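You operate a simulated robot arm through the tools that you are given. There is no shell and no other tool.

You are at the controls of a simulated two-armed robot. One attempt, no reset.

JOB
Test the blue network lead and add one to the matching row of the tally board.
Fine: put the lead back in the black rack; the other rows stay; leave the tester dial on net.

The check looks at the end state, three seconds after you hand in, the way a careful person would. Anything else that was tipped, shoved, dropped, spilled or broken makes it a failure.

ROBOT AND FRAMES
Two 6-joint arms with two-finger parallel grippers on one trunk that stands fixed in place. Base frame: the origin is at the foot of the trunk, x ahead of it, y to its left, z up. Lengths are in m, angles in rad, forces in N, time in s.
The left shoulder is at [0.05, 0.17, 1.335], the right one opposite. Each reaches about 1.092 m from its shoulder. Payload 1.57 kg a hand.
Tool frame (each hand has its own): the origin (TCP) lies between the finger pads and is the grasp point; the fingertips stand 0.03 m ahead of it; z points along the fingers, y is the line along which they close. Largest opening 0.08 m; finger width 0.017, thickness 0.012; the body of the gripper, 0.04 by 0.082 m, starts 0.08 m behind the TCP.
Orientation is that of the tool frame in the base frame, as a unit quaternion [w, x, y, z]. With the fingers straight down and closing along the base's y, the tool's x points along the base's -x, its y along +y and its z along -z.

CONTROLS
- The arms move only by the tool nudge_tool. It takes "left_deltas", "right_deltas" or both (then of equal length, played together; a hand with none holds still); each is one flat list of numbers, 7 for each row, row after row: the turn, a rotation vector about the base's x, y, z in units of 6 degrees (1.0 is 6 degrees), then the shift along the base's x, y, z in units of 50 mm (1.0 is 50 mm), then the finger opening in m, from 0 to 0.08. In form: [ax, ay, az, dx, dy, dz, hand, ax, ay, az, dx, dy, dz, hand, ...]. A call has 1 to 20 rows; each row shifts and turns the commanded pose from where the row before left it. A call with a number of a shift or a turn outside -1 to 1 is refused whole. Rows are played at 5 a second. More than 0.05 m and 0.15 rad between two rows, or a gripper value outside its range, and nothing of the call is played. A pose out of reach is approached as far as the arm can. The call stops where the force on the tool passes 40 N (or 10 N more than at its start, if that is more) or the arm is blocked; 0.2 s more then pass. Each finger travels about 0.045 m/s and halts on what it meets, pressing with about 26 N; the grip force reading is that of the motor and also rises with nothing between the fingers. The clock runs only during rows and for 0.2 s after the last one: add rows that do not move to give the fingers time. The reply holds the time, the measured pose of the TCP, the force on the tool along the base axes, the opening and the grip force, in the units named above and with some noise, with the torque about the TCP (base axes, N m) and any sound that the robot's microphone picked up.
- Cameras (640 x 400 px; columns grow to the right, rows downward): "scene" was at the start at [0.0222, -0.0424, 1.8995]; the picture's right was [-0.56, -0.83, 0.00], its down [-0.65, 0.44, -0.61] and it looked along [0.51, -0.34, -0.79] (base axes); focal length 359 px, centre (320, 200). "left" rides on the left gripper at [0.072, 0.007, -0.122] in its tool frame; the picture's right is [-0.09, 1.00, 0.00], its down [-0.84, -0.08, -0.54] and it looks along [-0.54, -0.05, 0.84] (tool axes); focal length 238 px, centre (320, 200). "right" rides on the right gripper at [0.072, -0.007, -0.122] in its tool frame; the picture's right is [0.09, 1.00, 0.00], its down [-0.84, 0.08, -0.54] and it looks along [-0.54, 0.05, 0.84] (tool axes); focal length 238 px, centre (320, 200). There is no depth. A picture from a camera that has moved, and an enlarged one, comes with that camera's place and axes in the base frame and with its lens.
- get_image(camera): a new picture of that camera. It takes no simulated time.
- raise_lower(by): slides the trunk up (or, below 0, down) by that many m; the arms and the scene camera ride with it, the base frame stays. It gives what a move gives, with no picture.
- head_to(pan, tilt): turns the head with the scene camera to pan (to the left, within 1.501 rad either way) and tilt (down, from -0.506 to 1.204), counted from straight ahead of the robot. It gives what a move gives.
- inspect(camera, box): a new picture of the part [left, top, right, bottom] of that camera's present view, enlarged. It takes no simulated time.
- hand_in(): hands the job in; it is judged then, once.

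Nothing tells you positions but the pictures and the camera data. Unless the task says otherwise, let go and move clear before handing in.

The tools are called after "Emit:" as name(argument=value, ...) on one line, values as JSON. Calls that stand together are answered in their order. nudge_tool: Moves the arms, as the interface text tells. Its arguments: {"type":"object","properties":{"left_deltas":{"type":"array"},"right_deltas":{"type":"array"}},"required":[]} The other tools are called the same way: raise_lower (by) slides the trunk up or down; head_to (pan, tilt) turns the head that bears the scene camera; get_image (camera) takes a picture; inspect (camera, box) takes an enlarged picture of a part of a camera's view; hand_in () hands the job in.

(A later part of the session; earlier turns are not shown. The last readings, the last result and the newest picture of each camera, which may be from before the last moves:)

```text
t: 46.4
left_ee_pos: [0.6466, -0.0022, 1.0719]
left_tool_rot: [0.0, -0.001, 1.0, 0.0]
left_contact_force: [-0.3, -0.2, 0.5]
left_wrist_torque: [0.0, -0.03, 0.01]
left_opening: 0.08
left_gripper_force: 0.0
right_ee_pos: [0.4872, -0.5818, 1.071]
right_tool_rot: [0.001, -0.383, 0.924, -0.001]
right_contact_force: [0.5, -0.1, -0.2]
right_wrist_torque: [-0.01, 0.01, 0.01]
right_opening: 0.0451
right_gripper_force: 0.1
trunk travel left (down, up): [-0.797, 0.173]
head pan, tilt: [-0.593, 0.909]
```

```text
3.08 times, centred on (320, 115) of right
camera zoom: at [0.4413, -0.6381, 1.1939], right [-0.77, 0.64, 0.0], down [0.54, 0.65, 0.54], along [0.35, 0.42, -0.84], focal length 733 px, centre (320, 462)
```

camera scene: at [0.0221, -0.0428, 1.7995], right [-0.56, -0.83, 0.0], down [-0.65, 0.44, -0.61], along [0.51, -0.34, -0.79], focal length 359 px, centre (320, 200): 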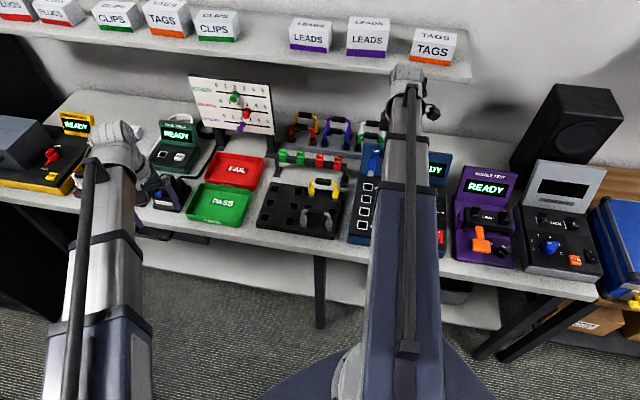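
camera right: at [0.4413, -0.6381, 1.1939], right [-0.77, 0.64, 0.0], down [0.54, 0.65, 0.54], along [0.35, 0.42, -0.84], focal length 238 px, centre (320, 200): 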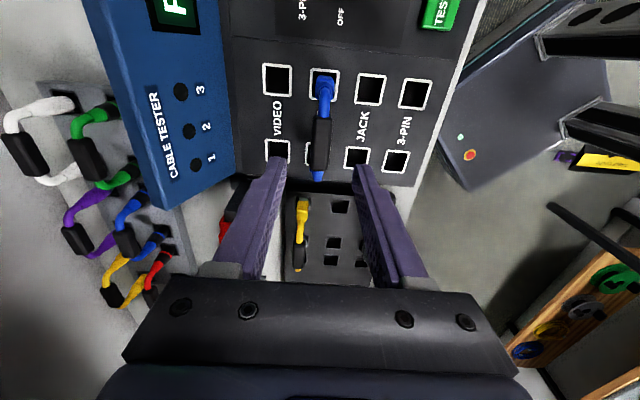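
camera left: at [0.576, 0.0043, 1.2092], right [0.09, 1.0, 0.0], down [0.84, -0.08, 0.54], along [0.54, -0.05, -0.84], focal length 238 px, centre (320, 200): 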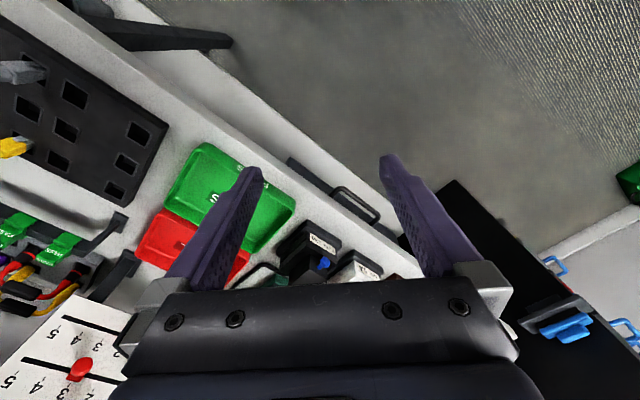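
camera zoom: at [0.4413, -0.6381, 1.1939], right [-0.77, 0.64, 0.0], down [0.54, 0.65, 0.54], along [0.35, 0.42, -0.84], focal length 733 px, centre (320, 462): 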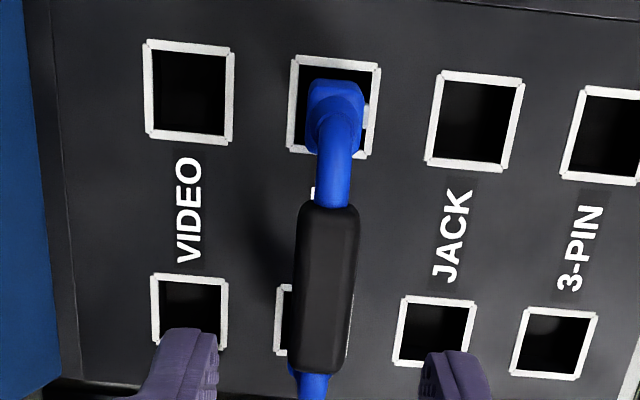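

The lead is standing upright in both NET sockets. I'll move the hand over the green TEST button near [0.3385, -0.590] with the fingers closed, and look at the seating on the way.

Emit:
nudge_tool(right_deltas=[0, 0, 0, -0.744, -0.039, 0, 0.045, 0, 0, 0, -0.744, -0.039, 0, 0.02, 0, 0, 0, -0.744, -0.039, 0, 0.0, 0, 0, 0, -0.744, -0.039, 0, 0.0, 0, 0, 0, 0, 0, 0, 0.0, 0, 0, 0, 0, 0, 0, 0.0])

Emit:
get_image(camera="right")

Emit:
get_image(camera="scene")

Emit:
inspect(camera="scene", box=[330, 120, 450, 250])

```text
t: 47.8
left_ee_pos: [0.6472, -0.0014, 1.0726]
left_tool_rot: [0.001, -0.002, 1.0, 0.0]
left_contact_force: [0.4, 0.6, -0.4]
left_wrist_torque: [-0.03, 0.01, 0.01]
left_opening: 0.0802
left_gripper_force: 0.0
right_ee_pos: [0.3365, -0.5862, 1.0722]
right_tool_rot: [0.0, -0.382, 0.924, -0.001]
right_contact_force: [0.2, -1.4, -0.5]
right_wrist_torque: [0.01, 0.01, 0.0]
right_opening: 0.0002
right_gripper_force: 21.4
right hand out of reach, approached as far as the arm can: row 3
trunk travel left (down, up): [-0.797, 0.173]
head pan, tilt: [-0.593, 0.909]
```

```text
taken
camera right: at [0.2917, -0.6437, 1.1941], right [-0.77, 0.64, 0.0], down [0.54, 0.65, 0.54], along [0.35, 0.42, -0.84], focal length 238 px, centre (320, 200)
```

right: 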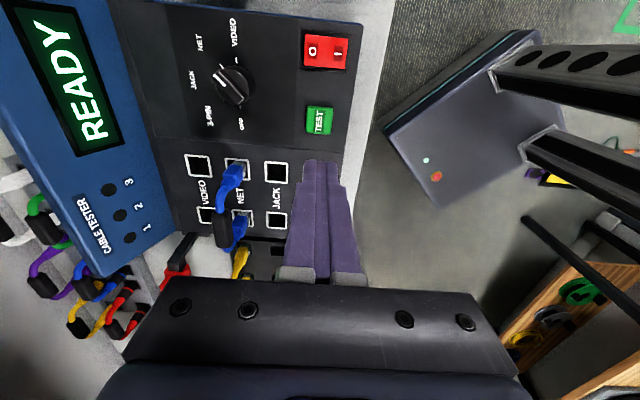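

```text
taken
camera scene: at [0.0219, -0.0425, 1.7466], right [-0.56, -0.83, 0.0], down [-0.65, 0.44, -0.61], along [0.51, -0.34, -0.79], focal length 359 px, centre (320, 200)
```

scene: 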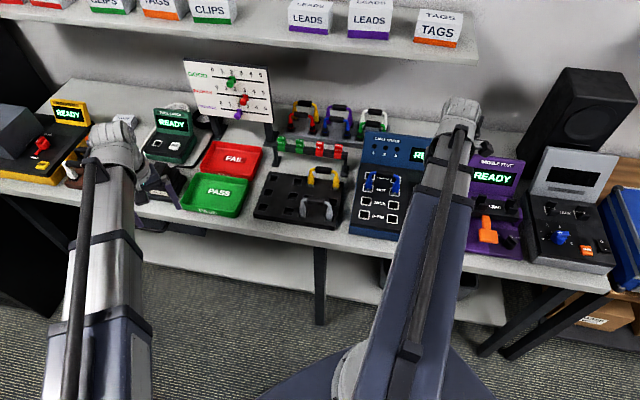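

```text
3.08 times, centred on (390, 185) of scene
camera zoom: at [0.0219, -0.0425, 1.7466], right [-0.56, -0.83, 0.0], down [-0.65, 0.44, -0.61], along [0.51, -0.34, -0.79], focal length 1104 px, centre (105, 246)
```

zoom: 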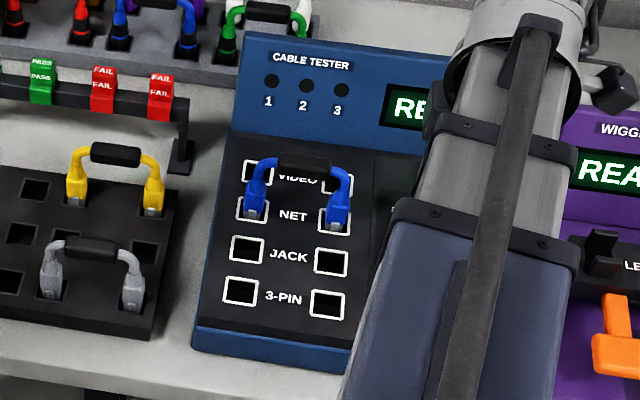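

The lead sits in NET at both ends, and the TEST button is straight under the closed fingertips. I'll lower to just above it and then press.

Emit:
raise_lower(by=-0.11)

Emit:
inspect(camera="right", box=[240, 90, 400, 220])

```text
t: 49.2
left_ee_pos: [0.6474, -0.0026, 0.9622]
left_tool_rot: [0.001, -0.001, 1.0, 0.0]
left_contact_force: [-0.5, -0.2, -0.1]
left_wrist_torque: [0.01, -0.02, 0.01]
left_opening: 0.0798
left_gripper_force: 0.1
right_ee_pos: [0.3369, -0.5867, 0.9613]
right_tool_rot: [-0.001, -0.383, 0.924, -0.001]
right_contact_force: [0.0, 0.4, -0.1]
right_wrist_torque: [-0.01, 0.01, -0.01]
right_opening: 0.0002
right_gripper_force: 21.3
trunk travel left (down, up): [-0.687, 0.283]
head pan, tilt: [-0.593, 0.909]
```

```text
3.08 times, centred on (320, 155) of right
camera zoom: at [0.292, -0.6435, 1.0841], right [-0.77, 0.64, 0.0], down [0.54, 0.65, 0.54], along [0.35, 0.42, -0.84], focal length 733 px, centre (320, 338)
```

zoom: 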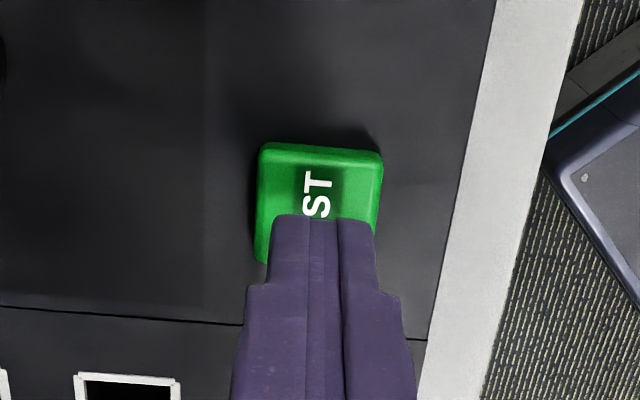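

The tips are about 5 mm off the button centre. I'll shift to centre them, then press.

Emit:
nudge_tool(right_deltas=[0, 0, 0, -0.07, -0.07, 0, 0.0, 0, 0, 0, 0, 0, 0, 0.0])

Emit:
inspect(camera="right", box=[240, 90, 400, 220])

Emit:
raise_lower(by=-0.008)

Emit:
get_image(camera="right")

```text
t: 49.8
left_ee_pos: [0.6466, -0.0028, 0.9611]
left_tool_rot: [0.001, -0.001, 1.0, 0.0]
left_contact_force: [0.2, 0.5, -0.1]
left_wrist_torque: [-0.04, -0.02, 0.02]
left_opening: 0.08
left_gripper_force: 0.0
right_ee_pos: [0.334, -0.5912, 0.9614]
right_tool_rot: [0.0, -0.382, 0.924, -0.001]
right_contact_force: [0.4, -0.3, -0.3]
right_wrist_torque: [0.01, 0.02, 0.0]
right_opening: 0.0
right_gripper_force: 21.1
trunk travel left (down, up): [-0.687, 0.283]
head pan, tilt: [-0.593, 0.909]
```

```text
3.08 times, centred on (320, 155) of right
camera zoom: at [0.2889, -0.6466, 1.084], right [-0.77, 0.64, 0.0], down [0.54, 0.65, 0.54], along [0.35, 0.42, -0.84], focal length 733 px, centre (320, 338)
```

zoom: 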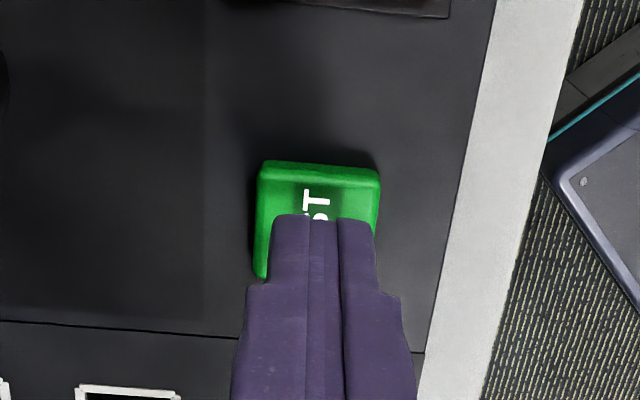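

```text
t: 50.3
left_ee_pos: [0.6471, -0.002, 0.9537]
left_tool_rot: [0.001, -0.001, 1.0, 0.0]
left_contact_force: [0.2, 0.1, 0.3]
left_wrist_torque: [0.02, -0.03, 0.0]
left_opening: 0.08
left_gripper_force: 0.2
right_ee_pos: [0.3341, -0.5901, 0.9539]
right_tool_rot: [0.0, -0.383, 0.924, -0.001]
right_contact_force: [-0.7, -0.1, -1.1]
right_wrist_torque: [0.0, -0.01, 0.0]
right_opening: 0.0
right_gripper_force: 21.1
trunk travel left (down, up): [-0.679, 0.291]
head pan, tilt: [-0.593, 0.909]
```

```text
taken
camera right: at [0.2889, -0.6465, 1.0761], right [-0.77, 0.64, 0.0], down [0.54, 0.65, 0.54], along [0.35, 0.42, -0.84], focal length 238 px, centre (320, 200)
```

right: 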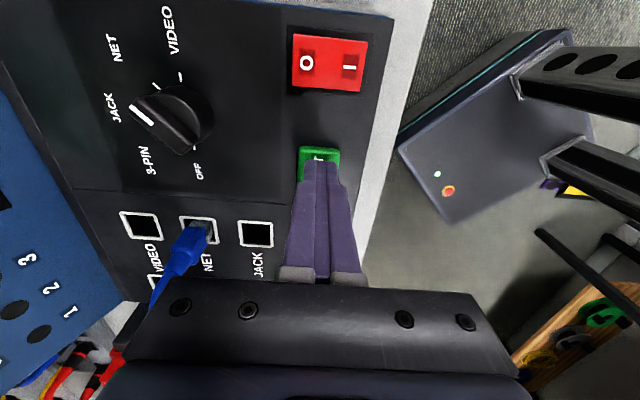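

The dial ridge points up-left toward NET, as wanted. The tips are just above the button, so I'll press down in small steps.

Emit:
raise_lower(by=-0.005)

Emit:
raise_lower(by=-0.003)

Emit:
get_image(camera="right")

Emit:
inspect(camera="scene", box=[330, 80, 450, 230])

```text
t: 50.9
left_ee_pos: [0.6471, -0.002, 0.9484]
left_tool_rot: [0.001, -0.001, 1.0, 0.0]
left_contact_force: [-0.2, 0.8, 0.1]
left_wrist_torque: [0.0, 0.0, -0.01]
left_opening: 0.08
left_gripper_force: 0.2
right_ee_pos: [0.3343, -0.5911, 0.9486]
right_tool_rot: [0.0, -0.383, 0.924, 0.0]
right_contact_force: [0.4, -0.3, 0.3]
right_wrist_torque: [0.0, 0.01, -0.01]
right_opening: 0.0
right_gripper_force: 21.5
trunk travel left (down, up): [-0.674, 0.296]
head pan, tilt: [-0.593, 0.909]
```

```text
t: 51.4
left_ee_pos: [0.6468, -0.0029, 0.946]
left_tool_rot: [0.001, -0.002, 1.0, 0.0]
left_contact_force: [0.3, 0.4, -0.2]
left_wrist_torque: [-0.03, 0.02, 0.04]
left_opening: 0.08
left_gripper_force: 0.0
right_ee_pos: [0.3339, -0.5923, 0.9451]
right_tool_rot: [0.001, -0.384, 0.923, -0.001]
right_contact_force: [0.5, -0.6, 2.5]
right_wrist_torque: [-0.01, 0.0, 0.04]
right_opening: 0.0
right_gripper_force: 21.3
trunk travel left (down, up): [-0.671, 0.299]
head pan, tilt: [-0.593, 0.909]
heard: click
```

```text
taken
camera right: at [0.289, -0.6465, 1.0682], right [-0.77, 0.64, 0.0], down [0.54, 0.65, 0.54], along [0.35, 0.42, -0.84], focal length 238 px, centre (320, 200)
```

right: 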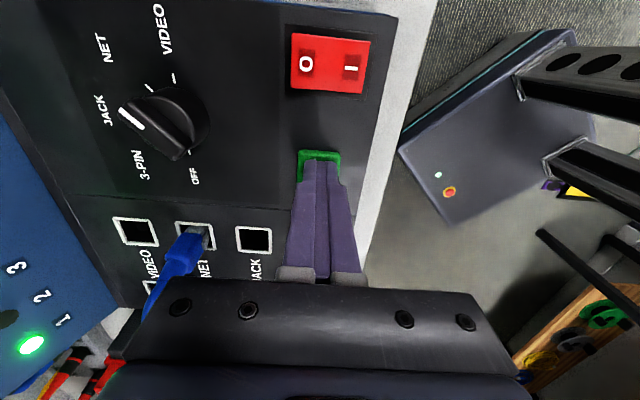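

```text
2.67 times, centred on (390, 155) of scene
camera zoom: at [0.0221, -0.0423, 1.6206], right [-0.56, -0.83, 0.0], down [-0.65, 0.44, -0.61], along [0.51, -0.34, -0.79], focal length 957 px, centre (133, 320)
```

zoom: 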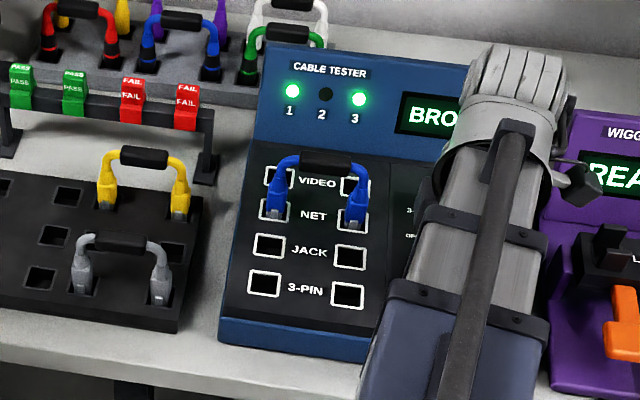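

A click, and the lights show 1 and 3 on, 2 off, with the screen starting "BRO…". I'll rise and read the full screen.

Emit:
raise_lower(by=0.12)

Emit:
get_image(camera="right")

Emit:
inspect(camera="scene", box=[330, 110, 450, 250])

```text
t: 52.9
left_ee_pos: [0.6473, -0.0022, 1.0666]
left_tool_rot: [0.002, -0.001, 1.0, 0.0]
left_contact_force: [0.4, -0.5, -0.1]
left_wrist_torque: [0.01, 0.02, 0.02]
left_opening: 0.08
left_gripper_force: 0.1
right_ee_pos: [0.334, -0.5903, 1.0656]
right_tool_rot: [0.001, -0.382, 0.924, -0.001]
right_contact_force: [-0.3, 0.1, -0.8]
right_wrist_torque: [0.0, 0.01, 0.02]
right_opening: 0.0001
right_gripper_force: 21.1
trunk travel left (down, up): [-0.791, 0.179]
head pan, tilt: [-0.593, 0.909]
```

```text
taken
camera right: at [0.2891, -0.6466, 1.1879], right [-0.77, 0.64, 0.0], down [0.54, 0.65, 0.54], along [0.35, 0.42, -0.84], focal length 238 px, centre (320, 200)
```

right: 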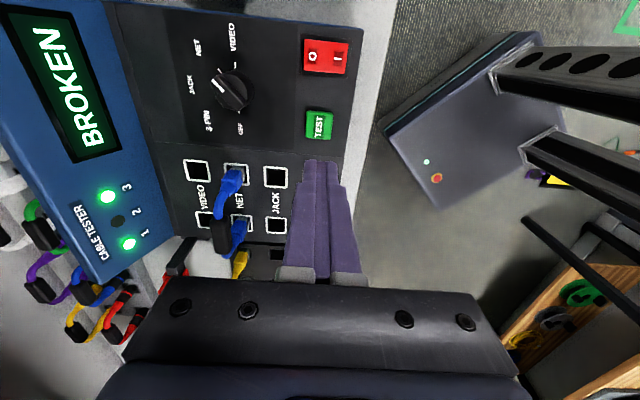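

```text
2.86 times, centred on (390, 180) of scene
camera zoom: at [0.0223, -0.0425, 1.7405], right [-0.56, -0.83, 0.0], down [-0.65, 0.44, -0.61], along [0.51, -0.34, -0.79], focal length 1025 px, centre (120, 257)
```

zoom: 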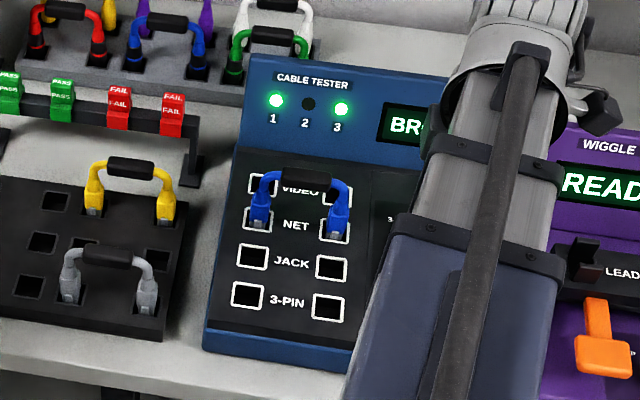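

The screen reads BROKEN. The BROKEN peg is on 3, so it has to go to 4 later. First I'll go back over the lead to return it.

Emit:
nudge_tool(right_deltas=[0, 0, 0, 0.761, 0.042, 0, 0.0, 0, 0, 0, 0.761, 0.042, 0, 0.02, 0, 0, 0, 0.761, 0.042, 0, 0.045, 0, 0, 0, 0.761, 0.042, 0, 0.045, 0, 0, 0, 0, 0, 0, 0.045, 0, 0, 0, 0, 0, 0, 0.045])

Emit:
get_image(camera="right")

Emit:
inspect(camera="right", box=[240, 50, 400, 180])

```text
t: 54.3
left_ee_pos: [0.6472, -0.0026, 1.0652]
left_tool_rot: [0.001, -0.001, 1.0, 0.0]
left_contact_force: [-0.4, 0.3, -0.2]
left_wrist_torque: [-0.02, 0.0, 0.0]
left_opening: 0.0801
left_gripper_force: 0.1
right_ee_pos: [0.4844, -0.5807, 1.0657]
right_tool_rot: [0.0, -0.383, 0.924, -0.001]
right_contact_force: [0.2, -0.3, -0.9]
right_wrist_torque: [-0.01, 0.0, 0.01]
right_opening: 0.0449
right_gripper_force: 0.1
trunk travel left (down, up): [-0.791, 0.179]
head pan, tilt: [-0.593, 0.909]
```

```text
taken
camera right: at [0.4392, -0.6371, 1.1879], right [-0.77, 0.64, 0.0], down [0.54, 0.65, 0.54], along [0.35, 0.42, -0.84], focal length 238 px, centre (320, 200)
```

right: 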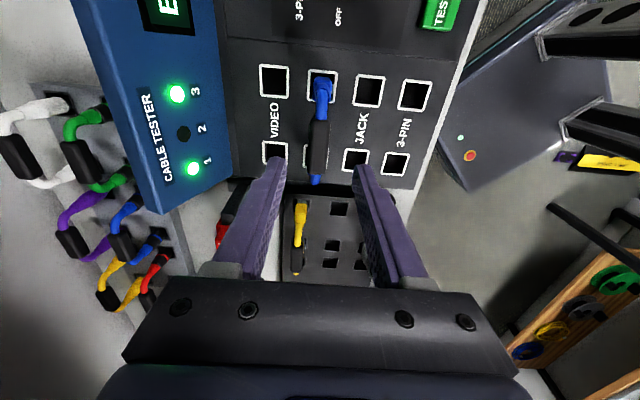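

```text
3.08 times, centred on (320, 115) of right
camera zoom: at [0.4392, -0.6371, 1.1879], right [-0.77, 0.64, 0.0], down [0.54, 0.65, 0.54], along [0.35, 0.42, -0.84], focal length 733 px, centre (320, 462)
```

zoom: 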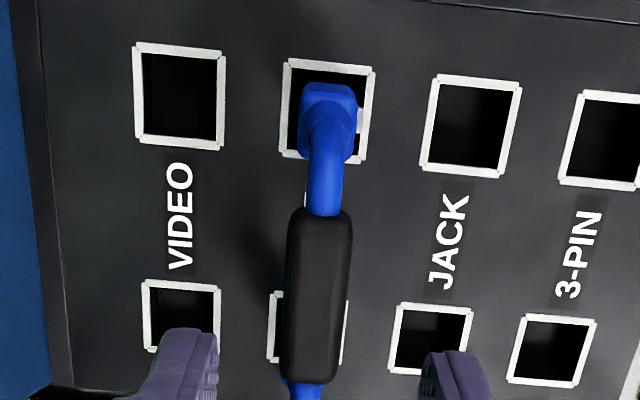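

The handle is centred to under 1 mm. I'll apply a tiny correction, lower to grip height and take hold again.

Emit:
nudge_tool(right_deltas=[0, 0, 0, 0.03, -0.014, 0, 0.042, 0, 0, 0, 0, 0, 0, 0.042])

Emit:
raise_lower(by=-0.072)

Emit:
inspect(camera="right", box=[220, 60, 420, 220])

```text
t: 54.9
left_ee_pos: [0.6473, -0.002, 1.0656]
left_tool_rot: [0.001, -0.001, 1.0, 0.0]
left_contact_force: [-0.3, -0.3, 0.1]
left_wrist_torque: [0.01, 0.02, 0.02]
left_opening: 0.0801
left_gripper_force: 0.1
right_ee_pos: [0.4863, -0.5824, 1.0666]
right_tool_rot: [0.0, -0.383, 0.924, -0.001]
right_contact_force: [0.8, -0.2, -0.5]
right_wrist_torque: [-0.01, 0.01, 0.02]
right_opening: 0.0419
right_gripper_force: 0.1
trunk travel left (down, up): [-0.791, 0.179]
head pan, tilt: [-0.593, 0.909]
```

```text
t: 56.0
left_ee_pos: [0.6468, -0.0026, 0.9944]
left_tool_rot: [0.001, -0.001, 1.0, 0.0]
left_contact_force: [-1.0, -0.4, -0.6]
left_wrist_torque: [0.01, 0.0, -0.04]
left_opening: 0.08
left_gripper_force: 0.1
right_ee_pos: [0.4858, -0.582, 0.9934]
right_tool_rot: [0.001, -0.383, 0.924, -0.001]
right_contact_force: [0.7, 0.6, 0.4]
right_wrist_torque: [0.01, 0.01, 0.01]
right_opening: 0.0421
right_gripper_force: 0.0
trunk travel left (down, up): [-0.719, 0.251]
head pan, tilt: [-0.593, 0.909]
```

```text
2.50 times, centred on (320, 140) of right
camera zoom: at [0.4411, -0.6381, 1.1161], right [-0.77, 0.64, 0.0], down [0.54, 0.65, 0.54], along [0.35, 0.42, -0.84], focal length 596 px, centre (320, 350)
```

zoom: 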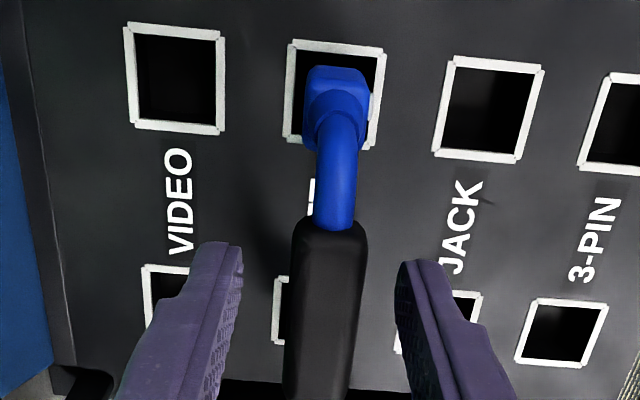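

The lead sits in the hand the same way as in the first grasp. Closing now and lifting it out.

Emit:
nudge_tool(right_deltas=[0, 0, 0, 0, 0, 0, 0.005, 0, 0, 0, 0, 0, 0, 0.005, 0, 0, 0, 0, 0, 0, 0.005, 0, 0, 0, 0, 0, 0, 0.005, 0, 0, 0, 0, 0, 0, 0.005])

Emit:
raise_lower(by=0.13)

Emit:
inspect(camera="right", box=[260, 50, 390, 160])

Emit:
get_image(camera="scene")

```text
t: 57.2
left_ee_pos: [0.6468, -0.0012, 0.9948]
left_tool_rot: [0.001, -0.001, 1.0, -0.001]
left_contact_force: [0.2, 0.4, -0.7]
left_wrist_torque: [-0.02, 0.01, 0.03]
left_opening: 0.0799
left_gripper_force: 0.0
right_ee_pos: [0.4863, -0.5827, 0.9932]
right_tool_rot: [0.0, -0.383, 0.924, -0.001]
right_contact_force: [-0.2, -0.6, -0.6]
right_wrist_torque: [0.05, 0.03, 0.0]
right_opening: 0.0171
right_gripper_force: 26.1
trunk travel left (down, up): [-0.719, 0.251]
head pan, tilt: [-0.593, 0.909]
```

```text
t: 58.8
left_ee_pos: [0.6466, -0.0024, 1.123]
left_tool_rot: [0.001, -0.002, 1.0, 0.0]
left_contact_force: [0.0, 0.1, -0.1]
left_wrist_torque: [0.0, 0.03, -0.02]
left_opening: 0.08
left_gripper_force: 0.1
right_ee_pos: [0.4873, -0.5832, 1.1231]
right_tool_rot: [0.001, -0.382, 0.924, -0.001]
right_contact_force: [0.2, 0.3, -0.4]
right_wrist_torque: [-0.01, -0.02, -0.02]
right_opening: 0.0171
right_gripper_force: 25.9
trunk travel left (down, up): [-0.849, 0.121]
head pan, tilt: [-0.593, 0.909]
```

```text
3.64 times, centred on (325, 105) of right
camera zoom: at [0.4414, -0.6383, 1.2459], right [-0.77, 0.64, 0.0], down [0.54, 0.65, 0.54], along [0.35, 0.42, -0.84], focal length 867 px, centre (302, 546)
```

zoom: 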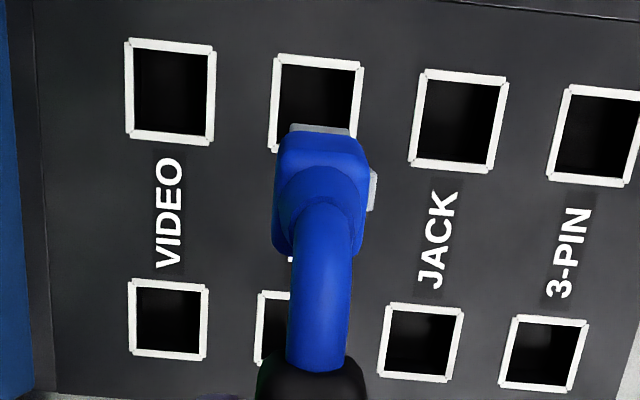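

```text
taken
camera scene: at [0.0224, -0.0426, 1.7985], right [-0.56, -0.83, 0.0], down [-0.65, 0.44, -0.61], along [0.51, -0.34, -0.79], focal length 359 px, centre (320, 200)
```

scene: 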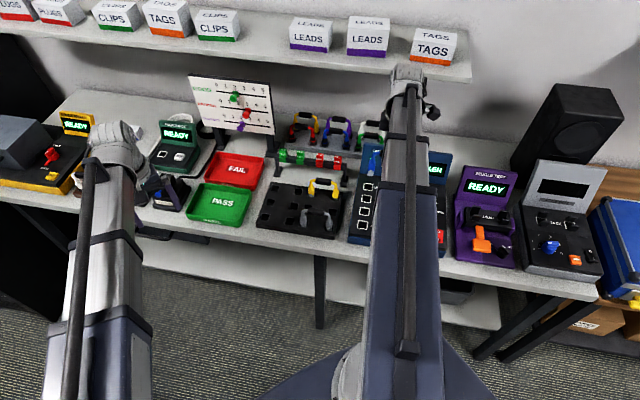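

The lead sits in the hand exactly as before. I'll carry it back over its rack slot and compare with the stored view.

Emit:
nudge_tool(right_deltas=[0, 0, 0, 0.3167, 0.5323, 0, 0.005, 0, 0, 0, 0.3167, 0.5323, 0, 0.005, 0, 0, 0, 0.3167, 0.5323, 0, 0.005, 0, 0, 0, 0.3167, 0.5323, 0, 0.005, 0, 0, 0, 0.3167, 0.5323, 0, 0.005, 0, 0, 0, 0.3167, 0.5323, 0, 0.005, 0, 0, 0, 0, 0, 0, 0.005, 0, 0, 0, 0, 0, 0, 0.005])

Emit:
raise_lower(by=-0.037)

Emit:
inspect(camera="right", box=[260, 50, 390, 160])

```text
t: 60.6
left_ee_pos: [0.6466, -0.0015, 1.1227]
left_tool_rot: [0.001, -0.001, 1.0, 0.001]
left_contact_force: [0.3, -0.2, -0.5]
left_wrist_torque: [0.0, -0.01, -0.02]
left_opening: 0.0799
left_gripper_force: 0.0
right_ee_pos: [0.5796, -0.4224, 1.1244]
right_tool_rot: [0.0, -0.382, 0.924, -0.002]
right_contact_force: [0.9, 0.1, -0.6]
right_wrist_torque: [0.02, -0.03, -0.02]
right_opening: 0.0169
right_gripper_force: 26.1
trunk travel left (down, up): [-0.849, 0.121]
head pan, tilt: [-0.593, 0.909]
```

```text
t: 61.4
left_ee_pos: [0.6462, -0.0025, 1.0869]
left_tool_rot: [0.001, 0.0, 1.0, 0.0]
left_contact_force: [-0.3, 0.0, -0.6]
left_wrist_torque: [-0.01, 0.01, -0.03]
left_opening: 0.0798
left_gripper_force: 0.0
right_ee_pos: [0.5782, -0.4224, 1.0865]
right_tool_rot: [0.0, -0.383, 0.924, -0.001]
right_contact_force: [1.2, 0.3, -0.3]
right_wrist_torque: [-0.02, 0.0, 0.01]
right_opening: 0.0172
right_gripper_force: 25.9
trunk travel left (down, up): [-0.812, 0.158]
head pan, tilt: [-0.593, 0.909]
```

```text
3.64 times, centred on (325, 105) of right
camera zoom: at [0.5334, -0.4785, 1.2091], right [-0.77, 0.64, 0.0], down [0.54, 0.65, 0.54], along [0.35, 0.42, -0.84], focal length 867 px, centre (302, 546)
```

zoom: 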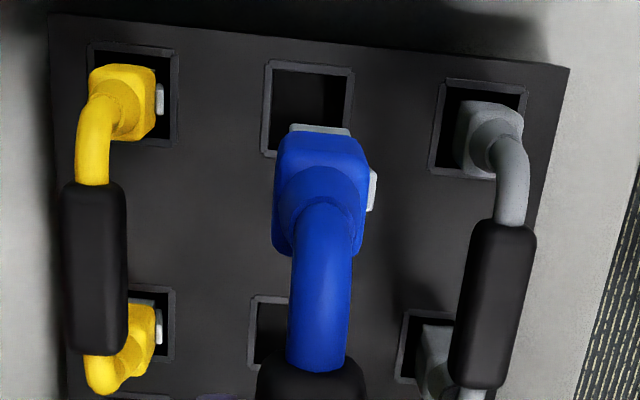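

I'm 3 mm short in x compared with the stored pose. Correcting now.

Emit:
nudge_tool(right_deltas=[0, 0, 0, 0.06, 0, 0, 0.005, 0, 0, 0, 0, 0, 0, 0.005])

Emit:
inspect(camera="right", box=[260, 50, 390, 160])

```text
t: 62.0
left_ee_pos: [0.6483, -0.0012, 1.0875]
left_tool_rot: [0.0, -0.001, 1.0, 0.0]
left_contact_force: [0.1, -0.8, -0.2]
left_wrist_torque: [-0.04, 0.04, -0.02]
left_opening: 0.0802
left_gripper_force: 0.0
right_ee_pos: [0.582, -0.4233, 1.0874]
right_tool_rot: [0.0, -0.383, 0.924, -0.001]
right_contact_force: [0.1, 0.3, -1.1]
right_wrist_torque: [-0.01, -0.01, -0.02]
right_opening: 0.0171
right_gripper_force: 25.9
trunk travel left (down, up): [-0.812, 0.158]
head pan, tilt: [-0.593, 0.909]
```

```text
3.64 times, centred on (325, 105) of right
camera zoom: at [0.5369, -0.4791, 1.209], right [-0.77, 0.64, 0.0], down [0.54, 0.65, 0.54], along [0.35, 0.42, -0.84], focal length 867 px, centre (302, 546)
```

zoom: 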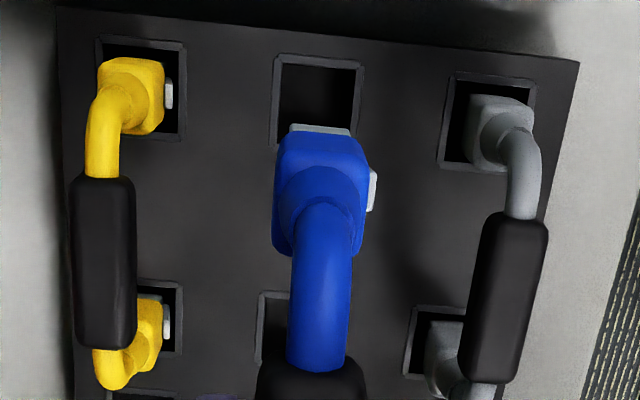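

Nearly matched, about 1 mm off. One more fine correction, then I'll lower into the rack.

Emit:
nudge_tool(right_deltas=[0, 0, 0, -0.016, 0.016, 0, 0.005, 0, 0, 0, 0, 0, 0, 0.005])

Emit:
raise_lower(by=-0.1)

Emit:
inspect(camera="right", box=[220, 40, 420, 200])

```text
t: 62.6
left_ee_pos: [0.6478, -0.0018, 1.0862]
left_tool_rot: [0.001, -0.001, 1.0, -0.001]
left_contact_force: [0.4, 0.1, -0.1]
left_wrist_torque: [-0.01, -0.01, -0.02]
left_opening: 0.08
left_gripper_force: 0.0
right_ee_pos: [0.5814, -0.4227, 1.0868]
right_tool_rot: [0.0, -0.382, 0.924, -0.001]
right_contact_force: [0.9, 0.1, -0.2]
right_wrist_torque: [-0.03, -0.03, -0.02]
right_opening: 0.0168
right_gripper_force: 26.1
trunk travel left (down, up): [-0.812, 0.158]
head pan, tilt: [-0.593, 0.909]
```

```text
t: 63.9
left_ee_pos: [0.6465, -0.0015, 0.9868]
left_tool_rot: [0.0, -0.001, 1.0, 0.001]
left_contact_force: [-0.6, -0.4, 0.6]
left_wrist_torque: [0.01, -0.01, -0.03]
left_opening: 0.0798
left_gripper_force: 0.1
right_ee_pos: [0.581, -0.423, 0.9871]
right_tool_rot: [0.0, -0.383, 0.924, 0.0]
right_contact_force: [-0.4, -1.0, 0.5]
right_wrist_torque: [0.04, -0.02, -0.01]
right_opening: 0.017
right_gripper_force: 26.2
trunk travel left (down, up): [-0.712, 0.258]
head pan, tilt: [-0.593, 0.909]
```

```text
2.50 times, centred on (320, 120) of right
camera zoom: at [0.536, -0.4783, 1.1091], right [-0.77, 0.64, 0.0], down [0.54, 0.65, 0.54], along [0.35, 0.42, -0.84], focal length 596 px, centre (320, 400)
```

zoom: 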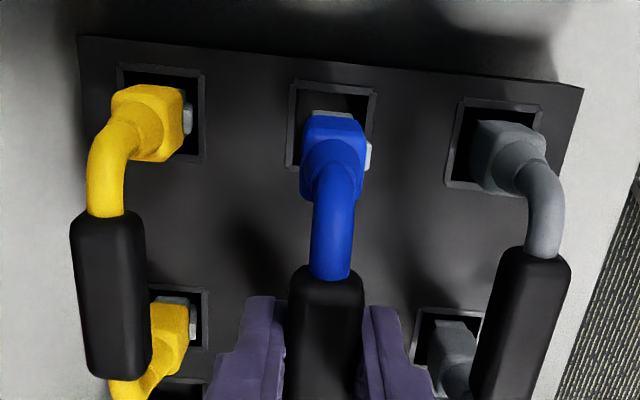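

Aligned, with 30 mm left to go. I'll lower the rest in stages and watch for contact.

Emit:
raise_lower(by=-0.02)

Emit:
raise_lower(by=-0.006)

Emit:
raise_lower(by=-0.003)

Emit:
inspect(camera="right", box=[220, 60, 420, 220])

```text
t: 64.6
left_ee_pos: [0.6473, -0.0011, 0.9666]
left_tool_rot: [0.001, -0.001, 1.0, 0.0]
left_contact_force: [-0.1, 0.4, 0.3]
left_wrist_torque: [0.0, 0.04, 0.03]
left_opening: 0.08
left_gripper_force: 0.1
right_ee_pos: [0.5801, -0.4225, 0.9673]
right_tool_rot: [0.0, -0.383, 0.924, -0.001]
right_contact_force: [-0.2, 0.1, -0.7]
right_wrist_torque: [0.02, -0.03, 0.01]
right_opening: 0.0169
right_gripper_force: 25.9
trunk travel left (down, up): [-0.692, 0.278]
head pan, tilt: [-0.593, 0.909]
```

```text
t: 65.1
left_ee_pos: [0.6465, -0.0023, 0.9601]
left_tool_rot: [0.001, 0.0, 1.0, 0.0]
left_contact_force: [0.6, 1.3, 1.2]
left_wrist_torque: [-0.01, -0.01, 0.01]
left_opening: 0.0802
left_gripper_force: 0.0
right_ee_pos: [0.5813, -0.4222, 0.9627]
right_tool_rot: [0.0, -0.382, 0.924, 0.0]
right_contact_force: [0.8, -0.4, -1.2]
right_wrist_torque: [0.01, 0.01, 0.02]
right_opening: 0.017
right_gripper_force: 26.1
trunk travel left (down, up): [-0.686, 0.284]
head pan, tilt: [-0.593, 0.909]
```

```text
t: 65.7
left_ee_pos: [0.6477, -0.0021, 0.9589]
left_tool_rot: [0.0, 0.0, 1.0, 0.0]
left_contact_force: [-0.3, -0.4, 0.1]
left_wrist_torque: [0.0, 0.02, 0.03]
left_opening: 0.0802
left_gripper_force: 0.0
right_ee_pos: [0.5819, -0.4215, 0.9579]
right_tool_rot: [0.0, -0.383, 0.924, -0.001]
right_contact_force: [0.5, 0.4, 0.3]
right_wrist_torque: [-0.02, 0.01, 0.0]
right_opening: 0.017
right_gripper_force: 26.2
trunk travel left (down, up): [-0.683, 0.287]
head pan, tilt: [-0.593, 0.909]
```

```text
2.50 times, centred on (320, 140) of right
camera zoom: at [0.5361, -0.4783, 1.08], right [-0.77, 0.64, 0.0], down [0.54, 0.65, 0.54], along [0.35, 0.42, -0.84], focal length 596 px, centre (320, 350)
```

zoom: 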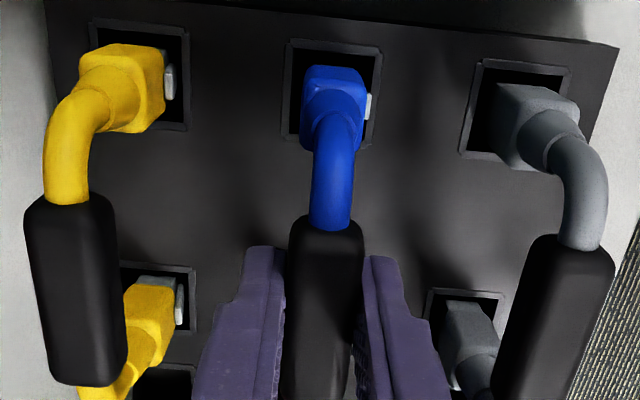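

The view matches the original grasp. I'll go down 2 mm more to find the seat.

Emit:
raise_lower(by=-0.002)

Emit:
nudge_tool(right_deltas=[0, 0, 0, 0, 0, 0, 0.04, 0, 0, 0, 0, 0, 0, 0.042, 0, 0, 0, 0, 0, 0, 0.042, 0, 0, 0, 0, 0, 0, 0.042])

Emit:
inspect(camera="right", box=[220, 60, 420, 220])

```text
t: 66.2
left_ee_pos: [0.6464, -0.0013, 0.9576]
left_tool_rot: [0.001, -0.002, 1.0, 0.001]
left_contact_force: [0.8, -0.3, 0.7]
left_wrist_torque: [0.01, -0.01, -0.01]
left_opening: 0.08
left_gripper_force: 0.0
right_ee_pos: [0.5809, -0.4239, 0.9562]
right_tool_rot: [0.001, -0.382, 0.924, -0.002]
right_contact_force: [1.8, -1.5, 16.0]
right_wrist_torque: [-0.08, -0.11, 0.01]
right_opening: 0.0172
right_gripper_force: 25.6
trunk travel left (down, up): [-0.681, 0.289]
head pan, tilt: [-0.593, 0.909]
```

```text
t: 67.2
left_ee_pos: [0.6465, -0.0021, 0.9556]
left_tool_rot: [0.0, -0.001, 1.0, 0.0]
left_contact_force: [0.0, 0.1, -0.6]
left_wrist_torque: [0.01, 0.01, -0.01]
left_opening: 0.0798
left_gripper_force: 0.0
right_ee_pos: [0.5817, -0.423, 0.9555]
right_tool_rot: [0.0, -0.383, 0.924, -0.001]
right_contact_force: [-0.3, -0.5, -0.5]
right_wrist_torque: [-0.01, -0.01, 0.02]
right_opening: 0.0419
right_gripper_force: 0.0
trunk travel left (down, up): [-0.681, 0.289]
head pan, tilt: [-0.593, 0.909]
```

```text
2.50 times, centred on (320, 140) of right
camera zoom: at [0.5361, -0.4783, 1.078], right [-0.77, 0.64, 0.0], down [0.54, 0.65, 0.54], along [0.35, 0.42, -0.84], focal length 596 px, centre (320, 350)
```

zoom: 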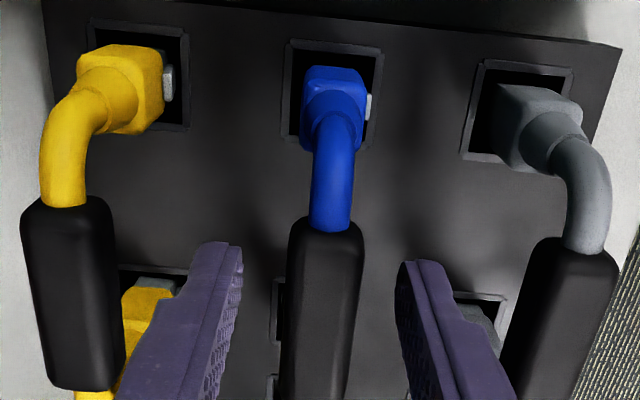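

The lead is seated back in its slot with firm contact felt and the fingers now open. I'll rise clear and then study the tally board.

Emit:
raise_lower(by=0.17)

Emit:
get_image(camera="right")

Emit:
get_image(camera="left")

Emit:
inspect(camera="scene", box=[170, 50, 300, 150])

```text
t: 69.1
left_ee_pos: [0.6467, -0.0033, 1.1253]
left_tool_rot: [0.001, -0.001, 1.0, 0.0]
left_contact_force: [-1.3, -0.6, 1.1]
left_wrist_torque: [0.02, -0.04, -0.01]
left_opening: 0.0804
left_gripper_force: 0.1
right_ee_pos: [0.5821, -0.4227, 1.126]
right_tool_rot: [0.0, -0.383, 0.924, -0.001]
right_contact_force: [0.1, -0.2, 0.7]
right_wrist_torque: [-0.02, 0.01, 0.02]
right_opening: 0.042
right_gripper_force: 0.1
trunk travel left (down, up): [-0.851, 0.119]
head pan, tilt: [-0.593, 0.909]
```

```text
taken
camera right: at [0.5361, -0.4783, 1.2479], right [-0.77, 0.64, 0.0], down [0.54, 0.65, 0.54], along [0.35, 0.42, -0.84], focal length 238 px, centre (320, 200)
```

right: 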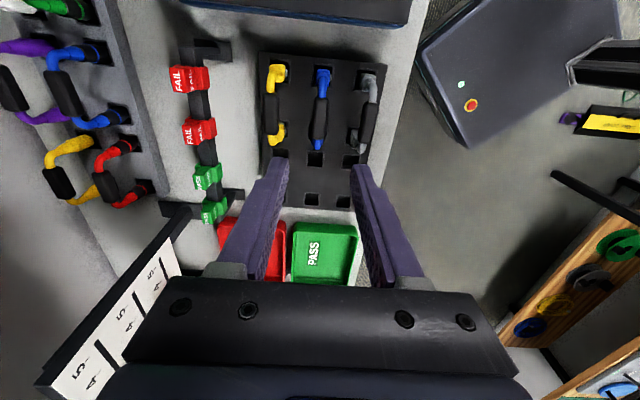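

```text
taken
camera left: at [0.5759, 0.0043, 1.2483], right [0.09, 1.0, 0.0], down [0.84, -0.08, 0.54], along [0.54, -0.05, -0.84], focal length 238 px, centre (320, 200)
```

left: 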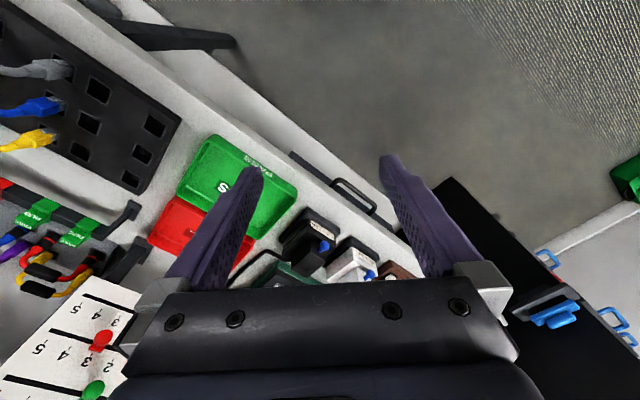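

```text
4.00 times, centred on (235, 100) of scene
camera zoom: at [0.0223, -0.0425, 1.8005], right [-0.56, -0.83, 0.0], down [-0.65, 0.44, -0.61], along [0.51, -0.34, -0.79], focal length 1435 px, centre (660, 600)
```

zoom: 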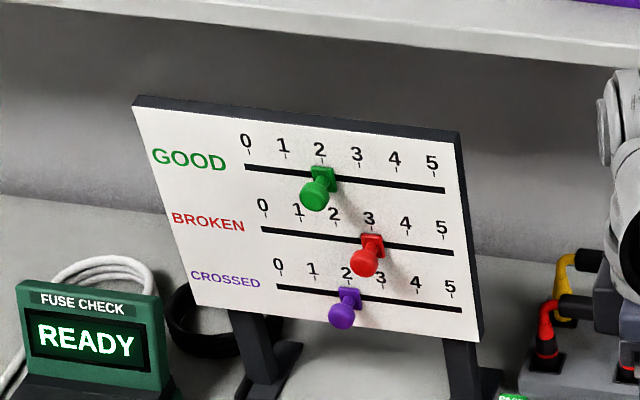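

I'll zoom the left and right hand cameras on the board for triangulating the red BROKEN peg.

Emit:
inspect(camera="left", box=[0, 250, 160, 400])

Emit:
inspect(camera="right", box=[20, 190, 220, 400])

Emit:
inspect(camera="scene", box=[200, 80, 270, 140])

```text
2.67 times, centred on (80, 325) of left
camera zoom: at [0.5759, 0.0043, 1.2483], right [0.09, 1.0, 0.0], down [0.84, -0.08, 0.54], along [0.54, -0.05, -0.84], focal length 636 px, centre (960, -133)
```

zoom: 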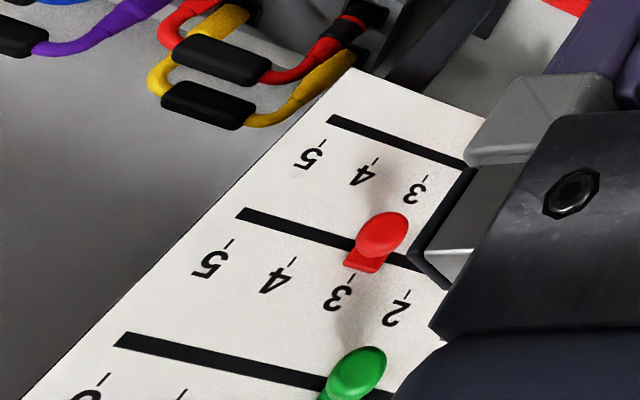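

```text
1.90 times, centred on (120, 295) of right
camera zoom: at [0.5361, -0.4783, 1.2479], right [-0.77, 0.64, 0.0], down [0.54, 0.65, 0.54], along [0.35, 0.42, -0.84], focal length 454 px, centre (701, 19)
```

zoom: 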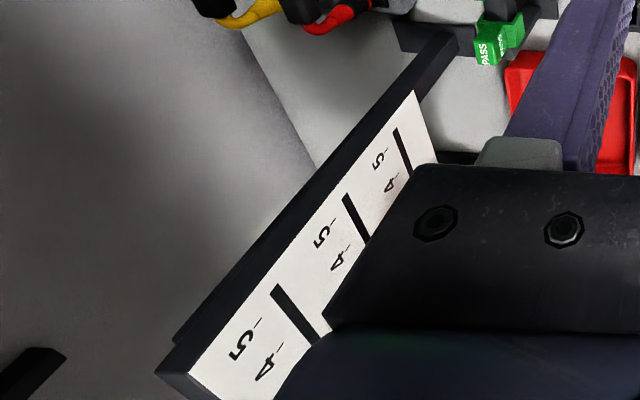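

```text
6.67 times, centred on (235, 110) of scene
camera zoom: at [0.0223, -0.0425, 1.8005], right [-0.56, -0.83, 0.0], down [-0.65, 0.44, -0.61], along [0.51, -0.34, -0.79], focal length 2392 px, centre (887, 800)
```

zoom: 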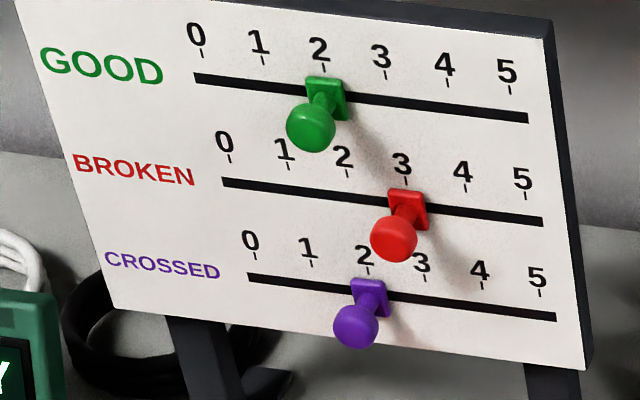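

The board is vertical with slots at z 0.995, 1.055 and 1.117 and tick spacing of about 30 mm. The red head is near [0.922, -0.361, 1.055], sticking out 26 mm toward the front, so I need the fingers tilted toward the board to clear the green peg above. I'll turn the hand to -45° yaw and then test a small tilt.

Emit:
nudge_tool(right_deltas=[0, 0, -1, 0, 0, 0, 0.042, 0, 0, -1, 0, 0, 0, 0.042, 0, 0, -1, 0, 0, 0, 0.042, 0, 0, -1, 0, 0, 0, 0.042, 0, 0, -1, 0, 0, 0, 0.042, 0, 0, -1, 0, 0, 0, 0.042, 0, 0, -1, 0, 0, 0, 0.042, 0, 0, -1, 0, 0, 0, 0.042, 0, 0, -1, 0, 0, 0, 0.042, 0, 0, -1, 0, 0, 0, 0.042, 0, 0, -1, 0, 0, 0, 0.042, 0, 0, -1, 0, 0, 0, 0.042, 0, 0, -1, 0, 0, 0, 0.042, 0, 0, -1, 0, 0, 0, 0.042, 0, 0, -1, 0, 0, 0, 0.042])

Emit:
nudge_tool(right_deltas=[-0.707, -0.707, 0, 0, 0, 0, 0.042, -0.707, -0.707, 0, 0, 0, 0, 0.042, 0, 0, 0, 0, 0, 0, 0.042])

Emit:
get_image(camera="right")

Emit:
get_image(camera="scene")

```text
t: 72.3
left_ee_pos: [0.6471, -0.0028, 1.1248]
left_tool_rot: [0.001, -0.001, 1.0, 0.0]
left_contact_force: [0.4, 0.6, 0.3]
left_wrist_torque: [-0.01, 0.02, -0.02]
left_opening: 0.0802
left_gripper_force: 0.2
right_ee_pos: [0.5807, -0.4216, 1.1258]
right_tool_rot: [0.0, 0.384, 0.923, -0.001]
right_contact_force: [-0.1, 0.8, 1.0]
right_wrist_torque: [0.02, -0.01, -0.01]
right_opening: 0.0419
right_gripper_force: 0.0
trunk travel left (down, up): [-0.851, 0.119]
head pan, tilt: [-0.593, 0.909]
```

```text
t: 73.1
left_ee_pos: [0.6476, -0.003, 1.1252]
left_tool_rot: [0.001, -0.001, 1.0, 0.0]
left_contact_force: [-0.2, -0.3, -0.2]
left_wrist_torque: [0.03, -0.01, 0.04]
left_opening: 0.0801
left_gripper_force: 0.1
right_ee_pos: [0.5822, -0.422, 1.1307]
right_tool_rot: [0.096, 0.381, 0.919, -0.041]
right_contact_force: [0.5, 0.4, 0.5]
right_wrist_torque: [0.0, 0.02, 0.03]
right_opening: 0.0419
right_gripper_force: 0.0
right hand out of reach, approached as far as the arm can: row 2
trunk travel left (down, up): [-0.851, 0.119]
head pan, tilt: [-0.593, 0.909]
```

```text
taken
camera right: at [0.5105, -0.3594, 1.2351], right [0.64, 0.77, -0.02], down [0.55, -0.44, 0.7], along [0.53, -0.46, -0.71], focal length 238 px, centre (320, 200)
```

right: 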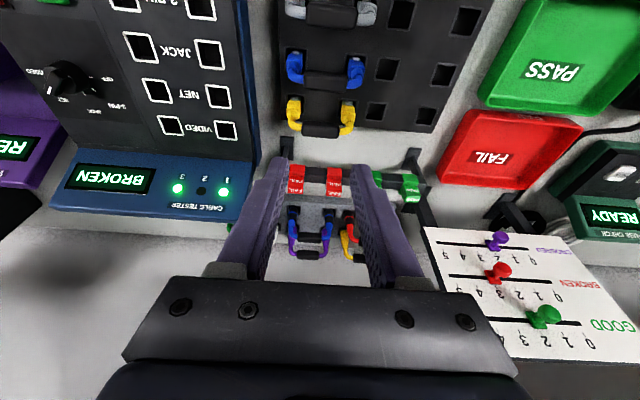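

```text
taken
camera scene: at [0.0224, -0.0426, 1.8006], right [-0.56, -0.83, 0.0], down [-0.65, 0.44, -0.61], along [0.51, -0.34, -0.79], focal length 359 px, centre (320, 200)
```

scene: 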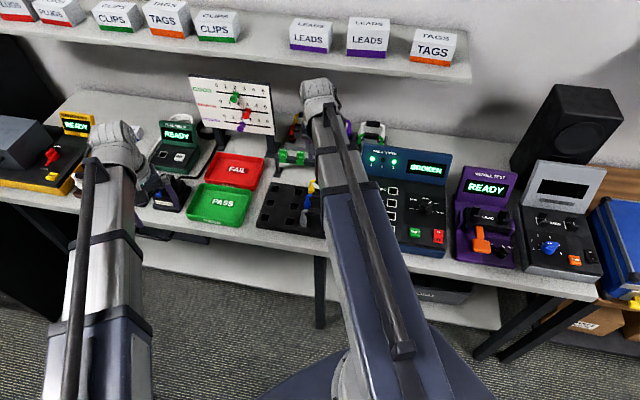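

The 12° tilt works, with the TCP rising about 5 mm, so the wrist pivot is roughly 0.23 m behind the TCP. I'll continue to about 42° of tilt here, feeding in the matching rise.

Emit:
nudge_tool(right_deltas=[-0.707, -0.707, 0, 0, 0, 0.124, 0.042, -0.707, -0.707, 0, 0, 0, 0.173, 0.042, -0.707, -0.707, 0, 0, 0, 0.218, 0.042, -0.707, -0.707, 0, 0, 0, 0.262, 0.042, -0.707, -0.707, 0, 0, 0, 0.304, 0.042, 0, 0, 0, 0, 0, 0, 0.042])

Emit:
get_image(camera="right")

Emit:
get_image(camera="scene")

```text
t: 74.5
left_ee_pos: [0.6481, -0.0033, 1.1261]
left_tool_rot: [0.001, -0.001, 1.0, 0.0]
left_contact_force: [0.0, -0.5, -1.1]
left_wrist_torque: [0.02, 0.02, -0.05]
left_opening: 0.08
left_gripper_force: 0.0
right_ee_pos: [0.5815, -0.422, 1.1842]
right_tool_rot: [0.331, 0.357, 0.862, -0.139]
right_contact_force: [-0.1, 0.3, 0.1]
right_wrist_torque: [0.01, -0.01, -0.01]
right_opening: 0.042
right_gripper_force: 0.0
trunk travel left (down, up): [-0.851, 0.119]
head pan, tilt: [-0.593, 0.909]
```

```text
taken
camera right: at [0.482, -0.3322, 1.225], right [0.66, 0.75, -0.06], down [0.24, -0.13, 0.96], along [0.72, -0.65, -0.26], focal length 238 px, centre (320, 200)
```

right: 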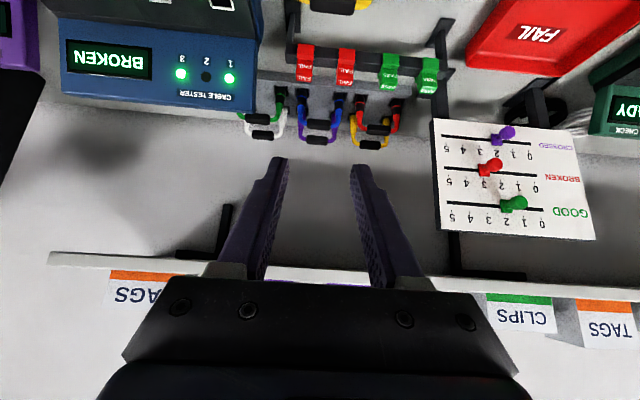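

```text
taken
camera scene: at [0.0224, -0.0426, 1.8006], right [-0.56, -0.83, 0.0], down [-0.65, 0.44, -0.61], along [0.51, -0.34, -0.79], focal length 359 px, centre (320, 200)
```

scene: 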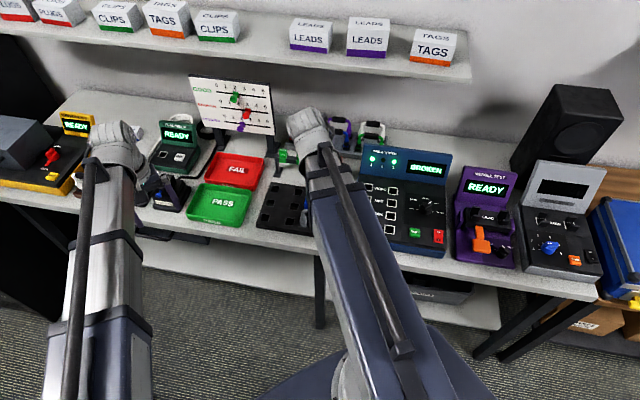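

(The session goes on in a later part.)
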